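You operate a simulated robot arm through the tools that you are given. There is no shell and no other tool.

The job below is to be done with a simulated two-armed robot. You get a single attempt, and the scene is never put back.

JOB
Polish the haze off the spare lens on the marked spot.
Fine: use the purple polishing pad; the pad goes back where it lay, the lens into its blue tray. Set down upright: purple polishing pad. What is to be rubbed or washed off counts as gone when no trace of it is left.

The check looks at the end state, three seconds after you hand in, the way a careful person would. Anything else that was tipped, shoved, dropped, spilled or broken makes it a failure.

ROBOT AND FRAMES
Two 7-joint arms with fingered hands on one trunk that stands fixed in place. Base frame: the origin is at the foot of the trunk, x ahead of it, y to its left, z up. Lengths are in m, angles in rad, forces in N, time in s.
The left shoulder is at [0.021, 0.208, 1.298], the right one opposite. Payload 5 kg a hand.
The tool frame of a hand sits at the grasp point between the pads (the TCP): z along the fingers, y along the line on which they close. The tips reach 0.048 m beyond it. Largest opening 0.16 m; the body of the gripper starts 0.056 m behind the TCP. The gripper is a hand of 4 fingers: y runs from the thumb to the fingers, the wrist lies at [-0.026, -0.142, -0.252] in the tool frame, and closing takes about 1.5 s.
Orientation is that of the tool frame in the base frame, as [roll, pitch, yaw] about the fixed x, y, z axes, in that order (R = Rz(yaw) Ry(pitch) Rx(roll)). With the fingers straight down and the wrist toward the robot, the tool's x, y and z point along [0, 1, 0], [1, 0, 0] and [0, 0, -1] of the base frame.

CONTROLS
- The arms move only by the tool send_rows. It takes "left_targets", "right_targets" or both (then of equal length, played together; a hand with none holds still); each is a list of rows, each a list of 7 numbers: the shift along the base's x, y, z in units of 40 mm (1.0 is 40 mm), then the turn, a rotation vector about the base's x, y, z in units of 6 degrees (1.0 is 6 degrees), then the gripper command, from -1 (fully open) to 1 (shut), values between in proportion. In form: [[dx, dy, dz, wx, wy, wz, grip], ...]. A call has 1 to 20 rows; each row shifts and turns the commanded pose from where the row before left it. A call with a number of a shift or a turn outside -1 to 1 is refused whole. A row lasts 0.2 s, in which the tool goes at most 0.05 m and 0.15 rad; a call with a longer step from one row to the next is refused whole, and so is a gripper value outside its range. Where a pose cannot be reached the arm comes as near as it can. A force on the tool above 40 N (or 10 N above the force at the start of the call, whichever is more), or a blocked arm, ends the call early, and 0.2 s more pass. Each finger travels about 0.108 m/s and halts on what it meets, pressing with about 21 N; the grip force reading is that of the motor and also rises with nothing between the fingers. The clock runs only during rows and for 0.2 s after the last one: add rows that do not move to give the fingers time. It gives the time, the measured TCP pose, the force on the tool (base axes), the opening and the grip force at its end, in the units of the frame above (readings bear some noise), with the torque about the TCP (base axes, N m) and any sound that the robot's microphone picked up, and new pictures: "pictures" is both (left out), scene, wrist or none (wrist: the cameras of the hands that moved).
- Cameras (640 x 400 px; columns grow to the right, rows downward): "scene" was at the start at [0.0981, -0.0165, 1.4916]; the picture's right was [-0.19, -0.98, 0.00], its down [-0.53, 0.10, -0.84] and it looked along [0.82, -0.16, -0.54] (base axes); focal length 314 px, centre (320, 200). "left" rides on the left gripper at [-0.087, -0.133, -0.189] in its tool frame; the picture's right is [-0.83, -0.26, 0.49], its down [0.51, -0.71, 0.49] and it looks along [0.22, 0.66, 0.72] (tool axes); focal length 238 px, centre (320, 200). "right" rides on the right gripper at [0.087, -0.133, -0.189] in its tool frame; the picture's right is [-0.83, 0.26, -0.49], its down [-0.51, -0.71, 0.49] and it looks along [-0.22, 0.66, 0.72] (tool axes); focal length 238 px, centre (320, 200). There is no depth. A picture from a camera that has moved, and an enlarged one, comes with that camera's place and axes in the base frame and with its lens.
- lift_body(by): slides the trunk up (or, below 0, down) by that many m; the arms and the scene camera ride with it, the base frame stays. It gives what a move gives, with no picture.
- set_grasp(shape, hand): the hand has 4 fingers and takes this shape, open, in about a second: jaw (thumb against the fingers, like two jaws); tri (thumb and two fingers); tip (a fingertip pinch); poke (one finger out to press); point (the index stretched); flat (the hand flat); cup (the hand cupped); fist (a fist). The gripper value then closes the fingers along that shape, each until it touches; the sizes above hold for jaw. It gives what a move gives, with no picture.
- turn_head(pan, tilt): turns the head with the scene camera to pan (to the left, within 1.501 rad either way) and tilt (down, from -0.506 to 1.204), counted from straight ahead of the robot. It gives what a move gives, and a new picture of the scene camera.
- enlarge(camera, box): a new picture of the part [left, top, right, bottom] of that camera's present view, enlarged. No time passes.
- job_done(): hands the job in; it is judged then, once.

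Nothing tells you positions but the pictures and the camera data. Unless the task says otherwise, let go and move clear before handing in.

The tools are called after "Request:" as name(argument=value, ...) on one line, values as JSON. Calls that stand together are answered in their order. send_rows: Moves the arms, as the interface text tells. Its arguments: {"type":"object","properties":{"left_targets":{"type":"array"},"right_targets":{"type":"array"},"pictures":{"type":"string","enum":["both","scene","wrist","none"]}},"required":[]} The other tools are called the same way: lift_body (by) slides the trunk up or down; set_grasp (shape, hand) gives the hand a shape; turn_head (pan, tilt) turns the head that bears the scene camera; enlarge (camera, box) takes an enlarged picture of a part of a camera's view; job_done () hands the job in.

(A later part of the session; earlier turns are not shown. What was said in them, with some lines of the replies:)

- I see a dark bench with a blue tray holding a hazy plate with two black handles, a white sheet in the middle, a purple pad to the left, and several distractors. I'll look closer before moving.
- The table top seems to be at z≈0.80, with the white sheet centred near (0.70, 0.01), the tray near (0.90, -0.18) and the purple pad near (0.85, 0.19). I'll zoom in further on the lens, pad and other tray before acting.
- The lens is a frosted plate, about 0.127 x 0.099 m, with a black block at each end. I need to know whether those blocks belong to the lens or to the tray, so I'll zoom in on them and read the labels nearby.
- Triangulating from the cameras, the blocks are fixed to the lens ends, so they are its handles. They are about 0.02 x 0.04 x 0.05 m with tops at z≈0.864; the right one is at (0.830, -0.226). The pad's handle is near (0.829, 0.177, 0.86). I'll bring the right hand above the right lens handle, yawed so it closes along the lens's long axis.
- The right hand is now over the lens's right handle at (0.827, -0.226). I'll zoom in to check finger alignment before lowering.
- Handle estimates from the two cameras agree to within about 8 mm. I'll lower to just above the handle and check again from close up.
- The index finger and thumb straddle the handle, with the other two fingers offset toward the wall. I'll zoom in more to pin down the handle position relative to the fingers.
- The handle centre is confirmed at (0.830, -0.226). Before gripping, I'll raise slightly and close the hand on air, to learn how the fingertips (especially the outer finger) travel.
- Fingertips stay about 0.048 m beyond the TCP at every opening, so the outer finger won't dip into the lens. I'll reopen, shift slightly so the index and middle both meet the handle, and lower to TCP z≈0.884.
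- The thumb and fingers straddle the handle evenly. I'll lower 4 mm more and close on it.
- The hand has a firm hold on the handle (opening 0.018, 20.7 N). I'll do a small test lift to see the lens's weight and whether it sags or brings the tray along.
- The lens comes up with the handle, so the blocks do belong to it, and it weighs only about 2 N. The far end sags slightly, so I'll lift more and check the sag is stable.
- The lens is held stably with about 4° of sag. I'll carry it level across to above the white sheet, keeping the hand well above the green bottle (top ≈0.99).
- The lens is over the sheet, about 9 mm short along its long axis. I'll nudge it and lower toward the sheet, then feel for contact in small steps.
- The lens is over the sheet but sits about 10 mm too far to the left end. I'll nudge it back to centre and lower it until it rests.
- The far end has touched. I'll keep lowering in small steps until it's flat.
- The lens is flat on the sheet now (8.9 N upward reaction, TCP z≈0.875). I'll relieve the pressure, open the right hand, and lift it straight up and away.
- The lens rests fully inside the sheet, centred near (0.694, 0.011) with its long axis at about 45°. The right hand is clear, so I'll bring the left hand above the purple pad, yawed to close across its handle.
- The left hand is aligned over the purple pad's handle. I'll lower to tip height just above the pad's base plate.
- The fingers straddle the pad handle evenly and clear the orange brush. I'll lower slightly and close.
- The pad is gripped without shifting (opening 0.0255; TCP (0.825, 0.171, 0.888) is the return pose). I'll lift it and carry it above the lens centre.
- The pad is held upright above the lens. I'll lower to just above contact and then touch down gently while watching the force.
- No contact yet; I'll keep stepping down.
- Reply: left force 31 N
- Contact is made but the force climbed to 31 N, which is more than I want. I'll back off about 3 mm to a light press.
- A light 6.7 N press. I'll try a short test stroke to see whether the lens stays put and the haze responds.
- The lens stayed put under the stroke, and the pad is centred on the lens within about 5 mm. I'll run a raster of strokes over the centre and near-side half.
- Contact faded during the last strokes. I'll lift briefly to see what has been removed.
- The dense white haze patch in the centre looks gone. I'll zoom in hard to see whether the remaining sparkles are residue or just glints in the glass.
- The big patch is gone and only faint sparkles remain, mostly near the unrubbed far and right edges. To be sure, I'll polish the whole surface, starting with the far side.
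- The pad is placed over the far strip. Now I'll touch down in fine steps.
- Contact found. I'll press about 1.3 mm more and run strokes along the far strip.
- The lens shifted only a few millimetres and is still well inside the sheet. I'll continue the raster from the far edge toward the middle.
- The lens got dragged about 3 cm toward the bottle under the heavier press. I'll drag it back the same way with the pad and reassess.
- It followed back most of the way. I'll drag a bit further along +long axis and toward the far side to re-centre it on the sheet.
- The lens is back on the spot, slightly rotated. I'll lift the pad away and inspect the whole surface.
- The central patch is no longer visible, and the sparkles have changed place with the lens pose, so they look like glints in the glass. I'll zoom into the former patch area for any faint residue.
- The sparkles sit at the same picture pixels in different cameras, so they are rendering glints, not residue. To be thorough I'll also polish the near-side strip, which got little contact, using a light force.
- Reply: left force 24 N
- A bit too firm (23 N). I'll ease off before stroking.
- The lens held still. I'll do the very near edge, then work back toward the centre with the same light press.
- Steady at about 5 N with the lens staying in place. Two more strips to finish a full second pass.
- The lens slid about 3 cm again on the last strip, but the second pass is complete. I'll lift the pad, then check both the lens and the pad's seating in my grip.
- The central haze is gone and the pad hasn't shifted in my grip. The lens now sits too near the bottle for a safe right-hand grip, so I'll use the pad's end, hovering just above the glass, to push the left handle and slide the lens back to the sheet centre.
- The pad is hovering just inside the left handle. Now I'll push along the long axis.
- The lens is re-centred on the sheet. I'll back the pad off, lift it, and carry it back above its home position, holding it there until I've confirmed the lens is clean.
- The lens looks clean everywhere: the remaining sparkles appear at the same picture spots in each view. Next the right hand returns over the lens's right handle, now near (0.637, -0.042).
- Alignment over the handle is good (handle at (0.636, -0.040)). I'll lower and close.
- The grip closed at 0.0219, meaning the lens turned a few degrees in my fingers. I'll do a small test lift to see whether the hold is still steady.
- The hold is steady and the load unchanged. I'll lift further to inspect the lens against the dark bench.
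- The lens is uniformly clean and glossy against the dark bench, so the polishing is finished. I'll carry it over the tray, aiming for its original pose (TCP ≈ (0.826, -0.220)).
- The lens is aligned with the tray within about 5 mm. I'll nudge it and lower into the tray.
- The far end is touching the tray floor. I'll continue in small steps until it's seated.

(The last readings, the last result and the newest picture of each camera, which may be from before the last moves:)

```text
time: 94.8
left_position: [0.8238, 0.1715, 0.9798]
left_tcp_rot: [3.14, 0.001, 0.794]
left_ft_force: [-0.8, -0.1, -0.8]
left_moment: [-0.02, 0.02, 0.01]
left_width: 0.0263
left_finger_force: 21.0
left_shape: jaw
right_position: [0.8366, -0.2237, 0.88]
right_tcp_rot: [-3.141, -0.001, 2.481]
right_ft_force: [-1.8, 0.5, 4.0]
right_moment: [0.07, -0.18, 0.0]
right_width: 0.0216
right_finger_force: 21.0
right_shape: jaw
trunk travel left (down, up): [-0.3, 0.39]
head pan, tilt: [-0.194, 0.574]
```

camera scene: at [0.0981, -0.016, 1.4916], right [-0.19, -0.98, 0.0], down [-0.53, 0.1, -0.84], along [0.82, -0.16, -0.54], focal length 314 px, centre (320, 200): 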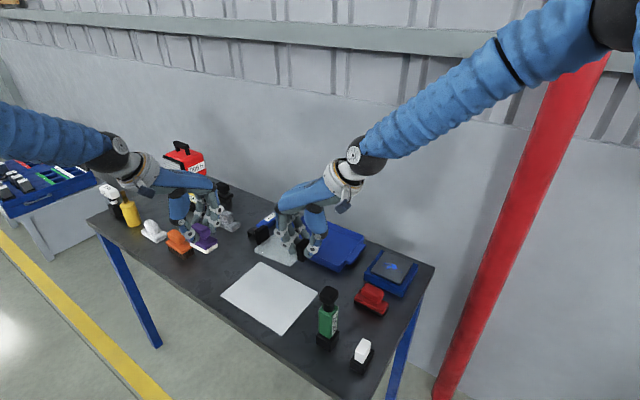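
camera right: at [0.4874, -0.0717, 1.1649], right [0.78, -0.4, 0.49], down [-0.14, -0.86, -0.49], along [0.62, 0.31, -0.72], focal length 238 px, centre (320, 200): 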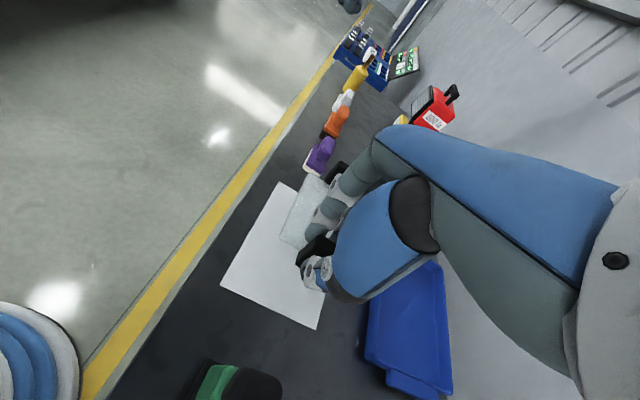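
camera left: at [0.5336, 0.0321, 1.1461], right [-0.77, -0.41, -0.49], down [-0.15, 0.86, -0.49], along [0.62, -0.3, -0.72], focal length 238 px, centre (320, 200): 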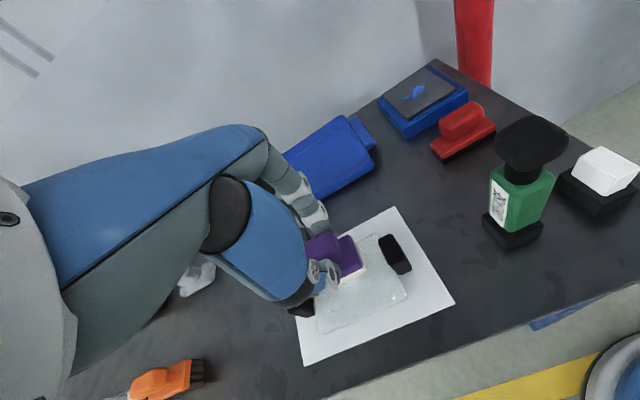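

The lens is essentially seated. I'll open just enough to release, rise straight up, and then move the right hand clear.

Request:
send_rows(right_targets=[[0, 0, -0.015, 0, 0, 0, 1], [0, 0, 0, 0, 0, 0, 0.7], [0, 0, 0, 0, 0, 0, 0.5], [0, 0, 0, 0, 0, 0, 0.42], [0, 0, 0, 0, 0, 0, 0.42], [0, 0, 0.15, 0, 0, 0, 0.42], [0, 0, 0.3, 0, 0, 0, 0.42], [0, 0, 0.5, 0, 0, 0, 0.42], [0, 0, 0, 0, 0, 0, 0.42]], pictures="none")

Request:
enlarge(camera="scene", box=[270, 190, 380, 280])

Request:
enlarge(camera="left", box=[330, 20, 530, 180])

```text
time: 96.8
left_position: [0.8238, 0.1702, 0.9803]
left_tcp_rot: [3.141, -0.001, 0.793]
left_ft_force: [0.0, 0.2, -1.2]
left_moment: [-0.04, 0.04, -0.03]
left_width: 0.0261
left_finger_force: 21.0
left_shape: jaw
right_position: [0.8348, -0.2228, 0.9175]
right_tcp_rot: [-3.14, -0.002, 2.48]
right_ft_force: [0.4, -1.5, -0.9]
right_moment: [0.01, 0.01, -0.01]
right_width: 0.046
right_finger_force: 0.0
right_shape: jaw
trunk travel left (down, up): [-0.3, 0.39]
head pan, tilt: [-0.194, 0.574]
```

```text
4.44 times, centred on (325, 235) of scene
camera zoom: at [0.099, -0.0166, 1.4915], right [-0.19, -0.98, 0.0], down [-0.53, 0.1, -0.84], along [0.82, -0.16, -0.54], focal length 1393 px, centre (298, 44)
```

zoom: 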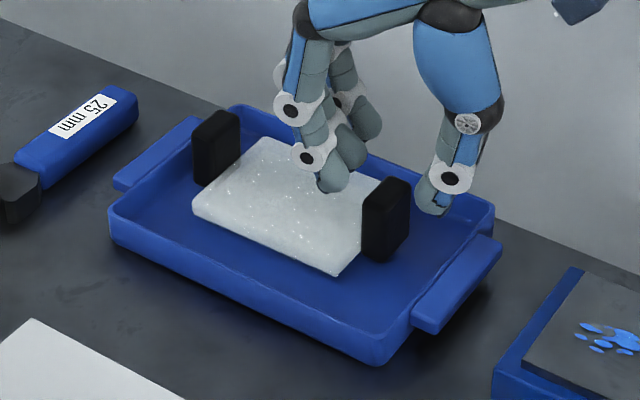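

```text
2.50 times, centred on (430, 100) of left
camera zoom: at [0.6694, 0.2016, 1.1694], right [-0.77, -0.41, -0.49], down [-0.15, 0.86, -0.49], along [0.62, -0.3, -0.72], focal length 596 px, centre (45, 450)
```

zoom: 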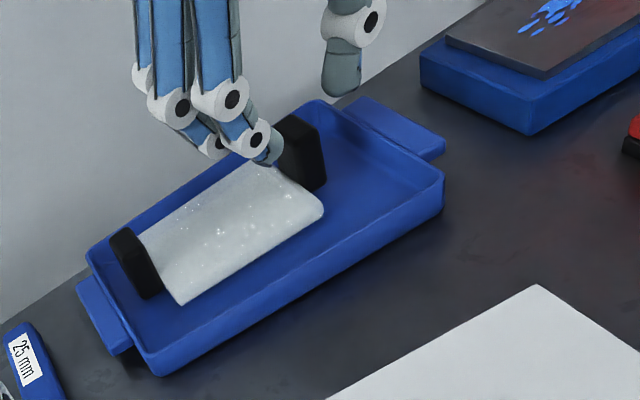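

The lens lies flat in its tray. I'll lift the right hand well clear and park it to the right.

Request:
send_rows(right_targets=[[0, 0, 0.8, 0, 0, 0, 0.42], [0, 0, 0.9, 0, 0, 0, 0.1], [0, 0, 0.9, 0, 0, 0, 0.1], [0, 0, 0.9, 0, 0, 0, 0.1], [0, 0, 0.9, 0, 0, 0, 0.1], [-0.5, -0.6, 0.3, 0, 0, -0.5, 0.1], [-0.6, -0.8, 0, 0, 0, -0.9, 0.1], [-0.6, -0.8, 0, 0, 0, -0.9, 0.1], [-0.6, -0.8, 0, 0, 0, -0.9, 0.1], [-0.6, -0.8, 0, 0, 0, -0.9, 0.1], [-0.5, -0.6, 0, 0, 0, -0.9, 0.1], [0, 0, 0, 0, 0, 0, 0.1]], pictures="scene")

Request:
enlarge(camera="scene", box=[270, 190, 380, 280])

Request:
enlarge(camera="scene", box=[170, 190, 260, 290])

Request:
enlarge(camera="left", box=[330, 20, 530, 180])

```text
time: 99.4
left_position: [0.8248, 0.1714, 0.9779]
left_tcp_rot: [-3.14, 0.0, 0.795]
left_ft_force: [0.4, 0.1, -0.6]
left_moment: [-0.02, 0.02, 0.0]
left_width: 0.0261
left_finger_force: 21.4
left_shape: jaw
right_position: [0.702, -0.3988, 1.1075]
right_tcp_rot: [-3.141, 0.001, 1.954]
right_ft_force: [0.1, 0.2, -1.4]
right_moment: [0.01, 0.07, -0.01]
right_width: 0.0714
right_finger_force: 0.0
right_shape: jaw
trunk travel left (down, up): [-0.3, 0.39]
head pan, tilt: [-0.194, 0.574]
camera scene: at [0.0992, -0.0164, 1.4915], right [-0.19, -0.98, 0.0], down [-0.53, 0.1, -0.84], along [0.82, -0.16, -0.54], focal length 314 px, centre (320, 200)
```

scene: 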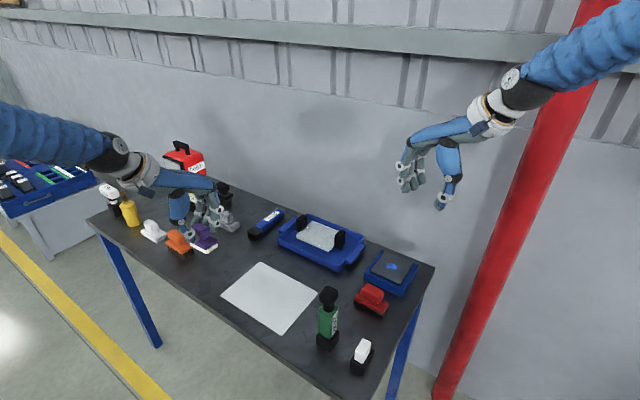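

```text
4.44 times, centred on (325, 235) of scene
camera zoom: at [0.0992, -0.0164, 1.4915], right [-0.19, -0.98, 0.0], down [-0.53, 0.1, -0.84], along [0.82, -0.16, -0.54], focal length 1393 px, centre (298, 44)
```

zoom: 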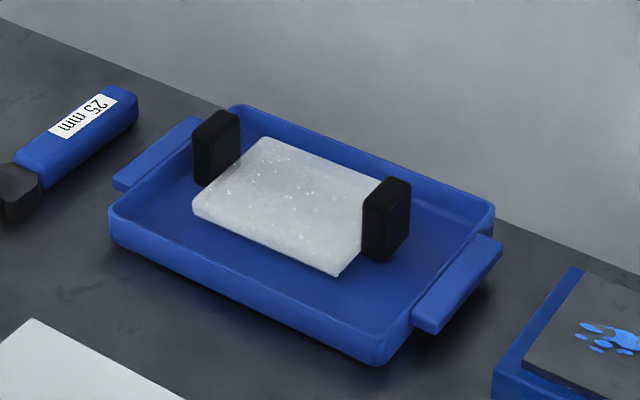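

```text
4.00 times, centred on (215, 240) of scene
camera zoom: at [0.0992, -0.0164, 1.4915], right [-0.19, -0.98, 0.0], down [-0.53, 0.1, -0.84], along [0.82, -0.16, -0.54], focal length 1254 px, centre (740, 40)
```

zoom: 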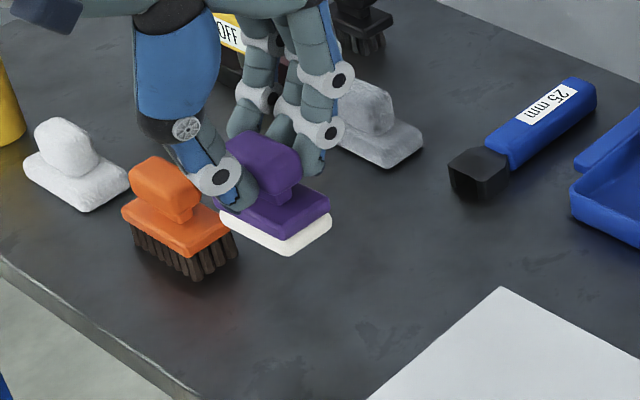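

```text
2.50 times, centred on (430, 100) of left
camera zoom: at [0.6695, 0.2018, 1.1692], right [-0.77, -0.41, -0.49], down [-0.15, 0.86, -0.49], along [0.62, -0.3, -0.72], focal length 596 px, centre (45, 450)
```

zoom: 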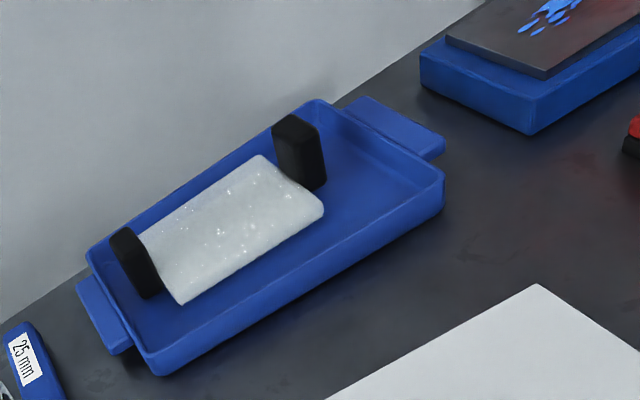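

The lens is flat, clean and inside its tray. Now I'll set the pad down: my summed commands put the left hand exactly back over its original spot, so I'll lower most of the way and then feel for the table.

Request:
send_rows(left_targets=[[0, 0, -0.5, 0, 0, 0, 1], [0, 0, -0.5, 0, 0, 0, 1], [0, 0, -0.5, 0, 0, 0, 1], [0, 0, -0.4, 0, 0, 0, 1], [0, 0, -0.2, 0, 0, 0, 1], [0, 0, 0, 0, 0, 0, 1]], pictures="none")

Request:
enlarge(camera="scene", box=[170, 190, 260, 290])

Request:
enlarge(camera="left", box=[260, 170, 400, 350])

```text
time: 100.8
left_position: [0.8249, 0.1732, 0.8957]
left_tcp_rot: [3.14, 0.0, 0.795]
left_ft_force: [-0.6, -0.1, -1.0]
left_moment: [0.04, -0.01, 0.02]
left_width: 0.0258
left_finger_force: 21.2
left_shape: jaw
right_position: [0.7016, -0.3987, 1.1083]
right_tcp_rot: [3.141, 0.001, 1.955]
right_ft_force: [0.8, 0.8, -0.3]
right_moment: [0.02, -0.03, -0.01]
right_width: 0.072
right_finger_force: 0.2
right_shape: jaw
trunk travel left (down, up): [-0.3, 0.39]
head pan, tilt: [-0.194, 0.574]
```

```text
4.00 times, centred on (215, 240) of scene
camera zoom: at [0.0983, -0.0166, 1.4916], right [-0.19, -0.98, 0.0], down [-0.53, 0.1, -0.84], along [0.82, -0.16, -0.54], focal length 1254 px, centre (740, 40)
```

zoom: 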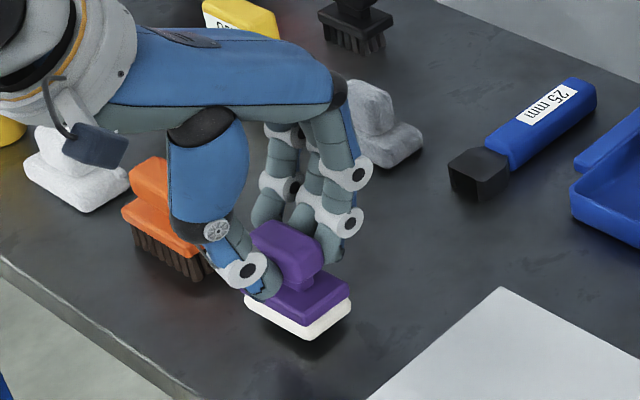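

```text
2.22 times, centred on (330, 260) of left
camera zoom: at [0.6706, 0.2024, 1.0862], right [-0.77, -0.41, -0.49], down [-0.15, 0.86, -0.49], along [0.62, -0.3, -0.72], focal length 530 px, centre (298, 67)
```

zoom: 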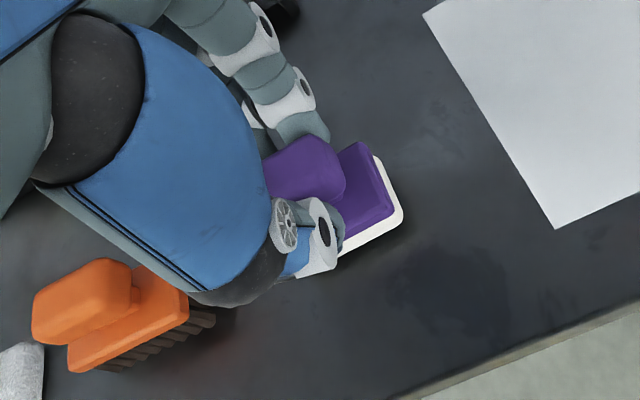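

Request:
send_rows(left_targets=[[0, 0, -0.06, 0, 0, 0, 1], [0, 0, -0.03, 0, 0, 0, 1], [0, 0, 0, 0, 0, 0, 1]], pictures="none")

```text
time: 101.6
left_position: [0.8228, 0.1717, 0.8936]
left_tcp_rot: [-3.141, 0.0, 0.795]
left_ft_force: [-0.1, -0.6, -1.2]
left_moment: [0.0, 0.03, 0.0]
left_width: 0.0261
left_finger_force: 21.4
left_shape: jaw
right_position: [0.7012, -0.3991, 1.1083]
right_tcp_rot: [-3.141, -0.001, 1.957]
right_ft_force: [-0.9, 1.0, -0.2]
right_moment: [0.01, 0.01, 0.01]
right_width: 0.0719
right_finger_force: 0.0
right_shape: jaw
trunk travel left (down, up): [-0.3, 0.39]
head pan, tilt: [-0.194, 0.574]
```

Request:
send_rows(left_targets=[[0, 0, -0.04, 0, 0, 0, 1], [0, 0, 0, 0, 0, 0, 1]], pictures="none")

```text
time: 102.2
left_position: [0.8245, 0.1716, 0.8917]
left_tcp_rot: [3.14, 0.001, 0.794]
left_ft_force: [-0.1, -0.1, -0.5]
left_moment: [-0.02, -0.01, 0.0]
left_width: 0.026
left_finger_force: 20.9
left_shape: jaw
right_position: [0.7005, -0.3992, 1.1092]
right_tcp_rot: [3.14, 0.001, 1.957]
right_ft_force: [-0.8, 0.2, -0.9]
right_moment: [-0.01, 0.01, -0.03]
right_width: 0.0721
right_finger_force: 0.2
right_shape: jaw
trunk travel left (down, up): [-0.3, 0.39]
head pan, tilt: [-0.194, 0.574]
```

Request:
send_rows(left_targets=[[0, 0, -0.03, 0, 0, 0, 1], [0, 0, 0, 0, 0, 0, 1]], pictures="none")

```text
time: 102.8
left_position: [0.8228, 0.1729, 0.8912]
left_tcp_rot: [-3.141, 0.0, 0.794]
left_ft_force: [-1.0, 0.0, -0.5]
left_moment: [0.0, -0.04, -0.03]
left_width: 0.0264
left_finger_force: 21.0
left_shape: jaw
right_position: [0.7009, -0.3981, 1.1079]
right_tcp_rot: [3.14, 0.001, 1.955]
right_ft_force: [0.4, -0.4, -0.8]
right_moment: [-0.01, 0.02, 0.04]
right_width: 0.0716
right_finger_force: 0.1
right_shape: jaw
trunk travel left (down, up): [-0.3, 0.39]
head pan, tilt: [-0.194, 0.574]
```

Request:
send_rows(left_targets=[[0, 0, -0.03, 0, 0, 0, 1], [0, 0, 0, 0, 0, 0, 1]], pictures="none")

```text
time: 103.4
left_position: [0.8249, 0.1712, 0.8899]
left_tcp_rot: [-3.141, 0.0, 0.795]
left_ft_force: [0.4, -0.1, -0.6]
left_moment: [0.0, 0.02, 0.0]
left_width: 0.0263
left_finger_force: 21.3
left_shape: jaw
right_position: [0.7013, -0.3978, 1.1079]
right_tcp_rot: [-3.142, 0.001, 1.956]
right_ft_force: [0.5, 0.6, 0.9]
right_moment: [0.03, -0.03, -0.02]
right_width: 0.0716
right_finger_force: 0.1
right_shape: jaw
trunk travel left (down, up): [-0.3, 0.39]
head pan, tilt: [-0.194, 0.574]
```

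Request:
send_rows(left_targets=[[0, 0, -0.025, 0, 0, 0, 1], [0, 0, 0, 0, 0, 0, 1]], pictures="none")

Request:
enlarge(camera="scene", box=[185, 225, 235, 285])

```text
time: 104.0
left_position: [0.8229, 0.1717, 0.889]
left_tcp_rot: [3.141, -0.001, 0.793]
left_ft_force: [-0.2, -0.5, -0.7]
left_moment: [-0.04, -0.03, -0.03]
left_width: 0.0262
left_finger_force: 20.8
left_shape: jaw
right_position: [0.7005, -0.3987, 1.1075]
right_tcp_rot: [3.141, 0.001, 1.957]
right_ft_force: [0.0, -0.5, -0.2]
right_moment: [-0.03, 0.0, 0.0]
right_width: 0.0719
right_finger_force: 0.1
right_shape: jaw
trunk travel left (down, up): [-0.3, 0.39]
head pan, tilt: [-0.194, 0.574]
```

```text
6.67 times, centred on (210, 255) of scene
camera zoom: at [0.0983, -0.0165, 1.4916], right [-0.19, -0.98, 0.0], down [-0.53, 0.1, -0.84], along [0.82, -0.16, -0.54], focal length 2090 px, centre (1053, -167)
```

zoom: 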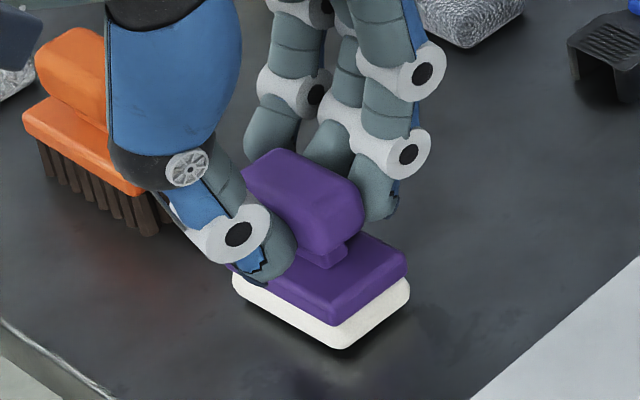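

Still a hair above the table. Continuing in 1 mm steps.

Request:
send_rows(left_targets=[[0, 0, -0.025, 0, 0, 0, 1], [0, 0, 0, 0, 0, 0, 1]], pictures="none")

```text
time: 104.6
left_position: [0.8227, 0.171, 0.8875]
left_tcp_rot: [-3.141, -0.001, 0.794]
left_ft_force: [0.0, -0.5, 1.1]
left_moment: [0.01, -0.03, 0.02]
left_width: 0.0263
left_finger_force: 21.3
left_shape: jaw
right_position: [0.7015, -0.3991, 1.108]
right_tcp_rot: [3.141, 0.0, 1.955]
right_ft_force: [0.5, -0.1, -0.1]
right_moment: [-0.01, -0.01, 0.02]
right_width: 0.072
right_finger_force: 0.1
right_shape: jaw
trunk travel left (down, up): [-0.3, 0.39]
head pan, tilt: [-0.194, 0.574]
```

Request:
send_rows(left_targets=[[0, 0, -0.015, 0, 0, 0, 1], [0, 0, 0, 0, 0, 0, 1]], pictures="none")

Request:
enlarge(camera="scene", box=[180, 235, 240, 285])

Request:
enlarge(camera="left", box=[260, 170, 400, 350])

```text
time: 105.2
left_position: [0.8226, 0.1702, 0.8877]
left_tcp_rot: [3.141, 0.001, 0.794]
left_ft_force: [-1.4, -1.9, 3.1]
left_moment: [-0.03, -0.06, -0.02]
left_width: 0.0262
left_finger_force: 21.4
left_shape: jaw
right_position: [0.7011, -0.3981, 1.109]
right_tcp_rot: [-3.141, 0.0, 1.956]
right_ft_force: [0.1, -1.3, 0.0]
right_moment: [0.04, 0.01, 0.01]
right_width: 0.0717
right_finger_force: 0.1
right_shape: jaw
trunk travel left (down, up): [-0.3, 0.39]
head pan, tilt: [-0.194, 0.574]
```

```text
8.00 times, centred on (210, 260) of scene
camera zoom: at [0.0979, -0.0167, 1.4916], right [-0.19, -0.98, 0.0], down [-0.53, 0.1, -0.84], along [0.82, -0.16, -0.54], focal length 2508 px, centre (1200, -280)
```

zoom: 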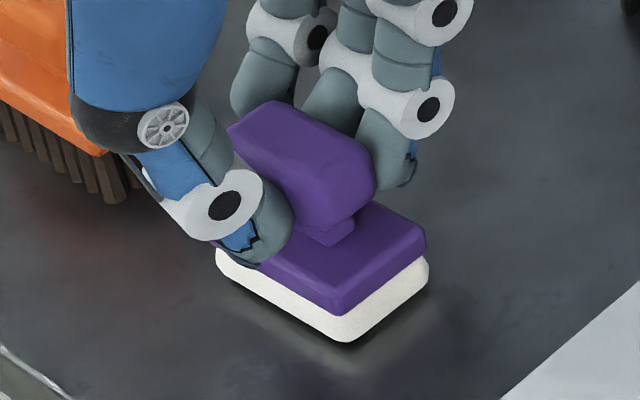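

```text
2.22 times, centred on (330, 260) of left
camera zoom: at [0.6684, 0.201, 1.0769], right [-0.77, -0.41, -0.49], down [-0.15, 0.86, -0.49], along [0.62, -0.3, -0.72], focal length 530 px, centre (298, 67)
```

zoom: 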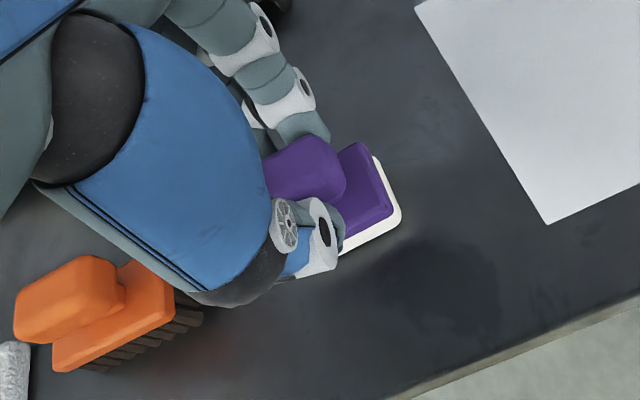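

The pad is down within about 1–2 mm of where it lay. I'll release gently and rise straight up.

Request:
send_rows(left_targets=[[0, 0, 0.01, 0, 0, 0, 1], [0, 0, 0, 0, 0, 0, 0.65], [0, 0, 0, 0, 0, 0, 0.4], [0, 0, 0, 0, 0, 0, 0.2], [0, 0, 0, 0, 0, 0, 0.2], [0, 0, 0.2, 0, 0, 0, 0.2], [0, 0, 0.4, 0, 0, 0, 0.2], [0, 0, 0.7, 0, 0, 0, 0.2], [0, 0, 0.9, 0, 0, 0, 0.2], [0, 0, 0.9, 0, 0, 0, 0.2], [0, 0, 0, 0, 0, 0, 0.2]], pictures="none")

Request:
enlarge(camera="scene", box=[180, 235, 240, 285])

Request:
enlarge(camera="scene", box=[120, 170, 300, 290])

```text
time: 107.6
left_position: [0.8243, 0.171, 1.0117]
left_tcp_rot: [-3.139, 0.002, 0.794]
left_ft_force: [0.4, 0.2, -1.2]
left_moment: [-0.06, 0.04, 0.01]
left_width: 0.0638
left_finger_force: 0.0
left_shape: jaw
right_position: [0.7027, -0.3977, 1.1074]
right_tcp_rot: [-3.139, 0.0, 1.957]
right_ft_force: [0.6, 0.4, -0.1]
right_moment: [-0.02, 0.05, -0.02]
right_width: 0.0718
right_finger_force: 0.0
right_shape: jaw
trunk travel left (down, up): [-0.3, 0.39]
head pan, tilt: [-0.194, 0.574]
```

```text
8.00 times, centred on (210, 260) of scene
camera zoom: at [0.0992, -0.0163, 1.4914], right [-0.19, -0.98, 0.0], down [-0.53, 0.1, -0.84], along [0.82, -0.16, -0.54], focal length 2508 px, centre (1200, -280)
```

zoom: 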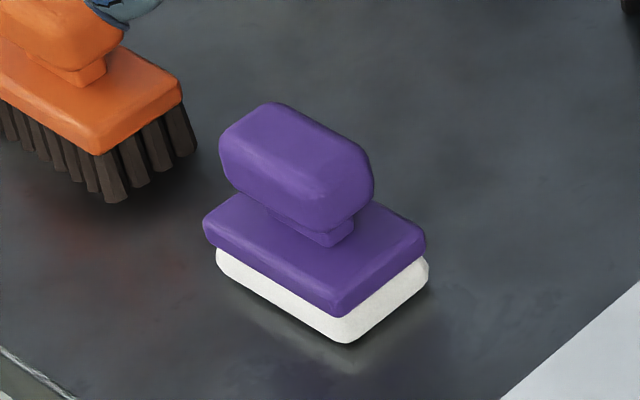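

```text
3.33 times, centred on (210, 230) of scene
camera zoom: at [0.0992, -0.0163, 1.4914], right [-0.19, -0.98, 0.0], down [-0.53, 0.1, -0.84], along [0.82, -0.16, -0.54], focal length 1045 px, centre (687, 100)
```

zoom: 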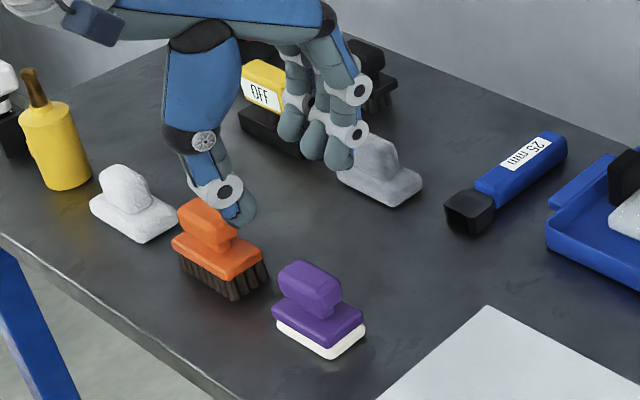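

The pad stands upright in its original spot. I'll retract the left hand and take a full final look.

Request:
send_rows(left_targets=[[0, 0, 0.9, 0, 0, 0, 0.2], [0, 0, 0.9, 0, 0, 0, 0], [0, 0, 0.9, 0, 0, 0, -0.3], [-0.8, 0.4, 0, 0, 0, 0.9, -0.6], [-0.8, 0.4, 0, 0, 0, 0.9, -0.6], [-0.8, 0.4, 0, 0, 0, 0.9, -0.6], [-0.8, 0.4, 0, 0, 0, 0.9, -0.6], [-0.8, 0.4, 0, 0, 0, 0.9, -0.6], [0, 0.2, 0, 0, 0, 0.9, -0.6], [0, 0, 0, 0, 0, 0, -0.6]], pictures="both")

Request:
enlarge(camera="scene", box=[272, 205, 368, 275])

Request:
enlarge(camera="scene", box=[120, 130, 300, 292])

Request:
enlarge(camera="scene", box=[290, 240, 450, 400])

Request:
enlarge(camera="right", box=[100, 60, 330, 260])

Request:
enlarge(camera="left", box=[430, 60, 640, 180])

```text
time: 109.8
left_position: [0.6638, 0.261, 1.1214]
left_tcp_rot: [3.141, 0.001, 1.361]
left_ft_force: [-0.7, 0.6, 0.8]
left_moment: [-0.05, -0.04, -0.03]
left_width: 0.1277
left_finger_force: 0.0
left_shape: jaw
right_position: [0.7002, -0.3969, 1.1095]
right_tcp_rot: [-3.141, 0.001, 1.958]
right_ft_force: [-1.3, -0.1, 0.2]
right_moment: [-0.03, -0.04, 0.0]
right_width: 0.0719
right_finger_force: 0.1
right_shape: jaw
trunk travel left (down, up): [-0.3, 0.39]
head pan, tilt: [-0.194, 0.574]
camera scene: at [0.0975, -0.0158, 1.4916], right [-0.19, -0.98, 0.0], down [-0.53, 0.1, -0.84], along [0.82, -0.16, -0.54], focal length 314 px, centre (320, 200)
camera left: at [0.516, 0.2024, 1.3108], right [-0.43, -0.76, -0.49], down [-0.59, 0.64, -0.49], along [0.69, 0.08, -0.72], focal length 238 px, centre (320, 200)
```

scene: 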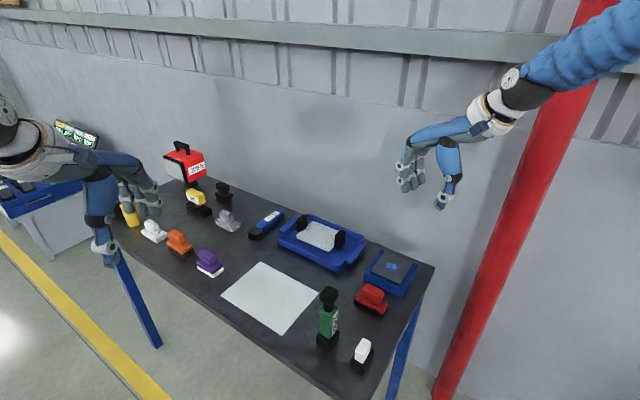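
left: 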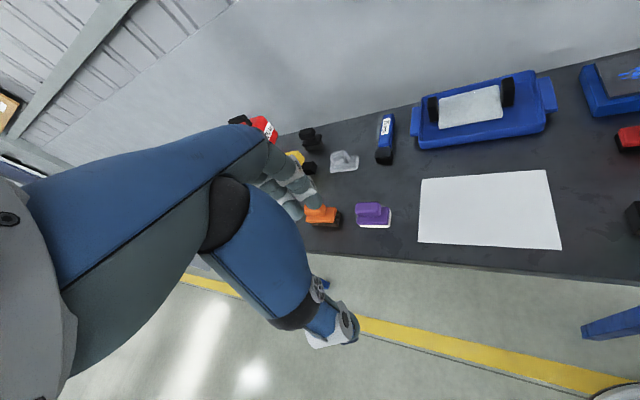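

```text
5.71 times, centred on (320, 240) of scene
camera zoom: at [0.0975, -0.0158, 1.4916], right [-0.19, -0.98, 0.0], down [-0.53, 0.1, -0.84], along [0.82, -0.16, -0.54], focal length 1791 px, centre (320, -29)
```

zoom: 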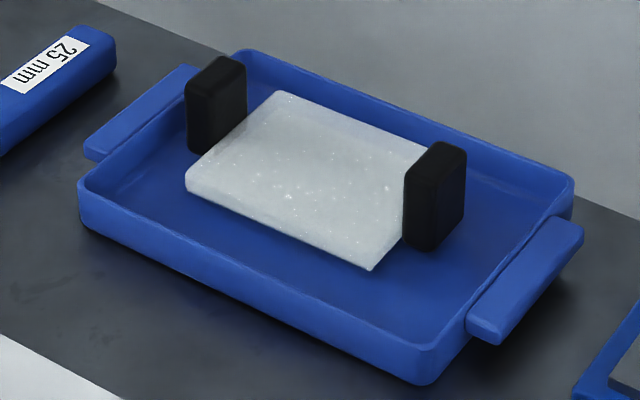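

```text
2.47 times, centred on (210, 211) of scene
camera zoom: at [0.0975, -0.0158, 1.4916], right [-0.19, -0.98, 0.0], down [-0.53, 0.1, -0.84], along [0.82, -0.16, -0.54], focal length 774 px, centre (592, 173)
```

zoom: 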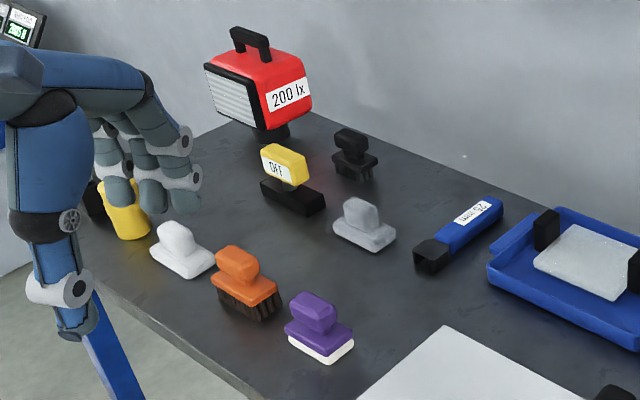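

```text
2.50 times, centred on (370, 320) of scene
camera zoom: at [0.0975, -0.0158, 1.4916], right [-0.19, -0.98, 0.0], down [-0.53, 0.1, -0.84], along [0.82, -0.16, -0.54], focal length 784 px, centre (195, -100)
```

zoom: 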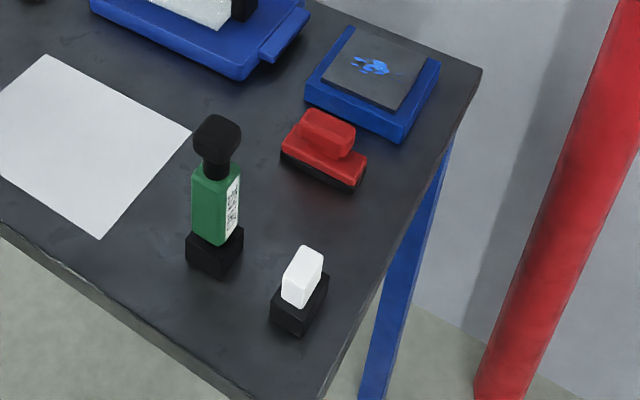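

```text
2.00 times, centred on (215, 160) of right
camera zoom: at [0.5454, -0.366, 1.2977], right [0.55, -0.68, 0.49], down [-0.47, -0.74, -0.49], along [0.69, 0.04, -0.72], focal length 477 px, centre (530, 280)
```

zoom: 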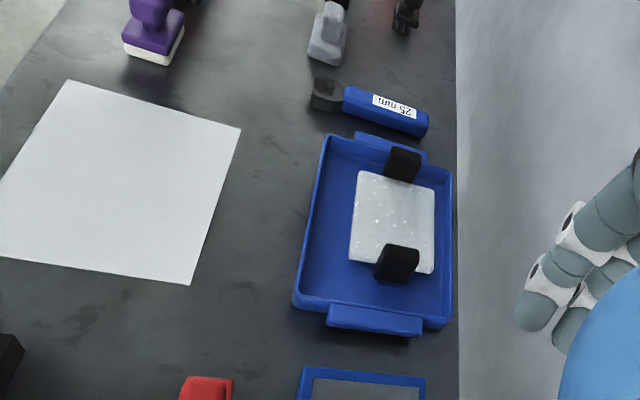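

```text
3.05 times, centred on (535, 120) of left
camera zoom: at [0.516, 0.2024, 1.3108], right [-0.43, -0.76, -0.49], down [-0.59, 0.64, -0.49], along [0.69, 0.08, -0.72], focal length 726 px, centre (-335, 444)
```

zoom: 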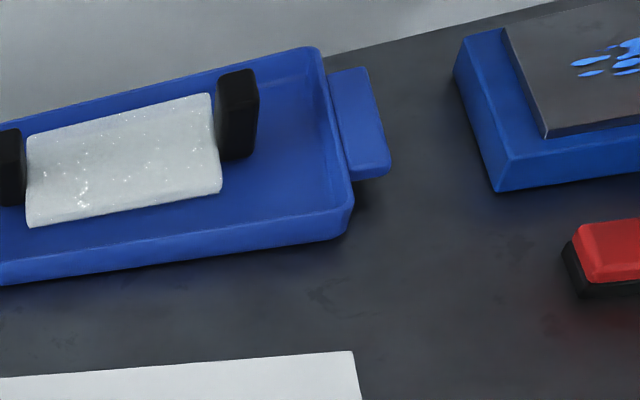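

Everything else is where it started and both hands are clear. One last close look at the lens surface and its seating in the tray.

Request:
enlarge(camera="scene", box=[298, 218, 344, 254])

Request:
enlarge(camera="right", box=[240, 120, 335, 240])

Request:
enlarge(camera="left", box=[405, 60, 565, 160])

```text
11.11 times, centred on (321, 236) of scene
camera zoom: at [0.0975, -0.0158, 1.4916], right [-0.19, -0.98, 0.0], down [-0.53, 0.1, -0.84], along [0.82, -0.16, -0.54], focal length 3483 px, centre (309, -200)
```

zoom: 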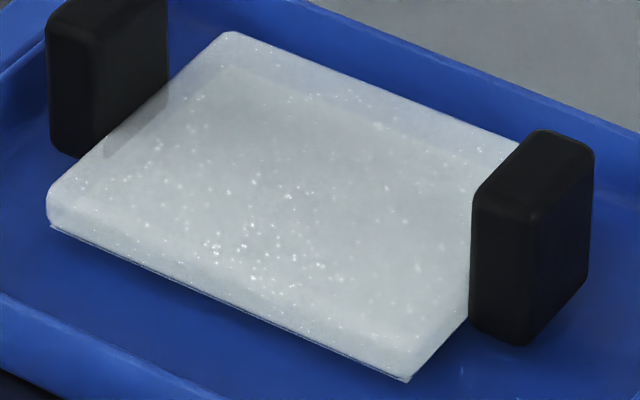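

```text
3.33 times, centred on (288, 180) of right
camera zoom: at [0.5454, -0.366, 1.2977], right [0.55, -0.68, 0.49], down [-0.47, -0.74, -0.49], along [0.69, 0.04, -0.72], focal length 794 px, centre (428, 267)
```

zoom: 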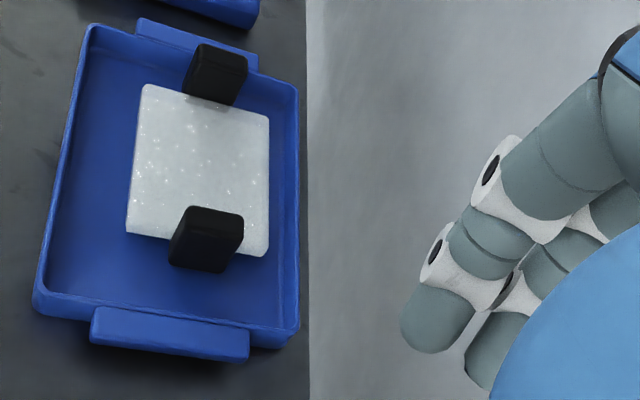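

```text
4.00 times, centred on (485, 110) of left
camera zoom: at [0.516, 0.2024, 1.3108], right [-0.43, -0.76, -0.49], down [-0.59, 0.64, -0.49], along [0.69, 0.08, -0.72], focal length 953 px, centre (-340, 560)
```

zoom: 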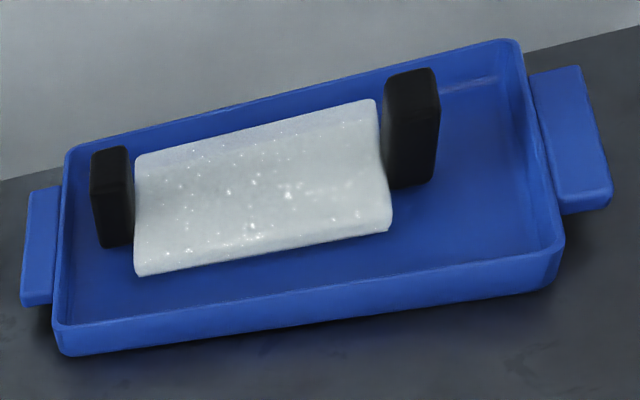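

The lens lies flat in its blue tray with the haze patch gone. The purple pad stands upright where it lay, nothing else has moved, and both hands are empty and clear, so I'm handing in the job.

Request:
job_done()

```text
The job is handed in.
```

I polished the haze off the spare lens with the purple pad, and the job is handed in. In close-up views, the white patch at the lens centre is gone and I saw no residue. A few faint sparkles remain in the pictures. They stayed at the same picture spots in different cameras, so I took them for rendering glints rather than haze.

- **Lens:** it lies flat and fully inside its blue tray, about 1 cm from where it first sat.
- **Pad:** it stands upright within about 1–2 mm of its original spot.
- **Marked spot:** I took the white sheet to be the marked spot and polished the lens there. It slid about 3 cm twice under the strokes, so its right end briefly reached the sheet's edge. I moved it back to the centre each time.
- **Everything else:** nothing else was moved or tipped that I could see, and both hands are empty and clear of the bench.
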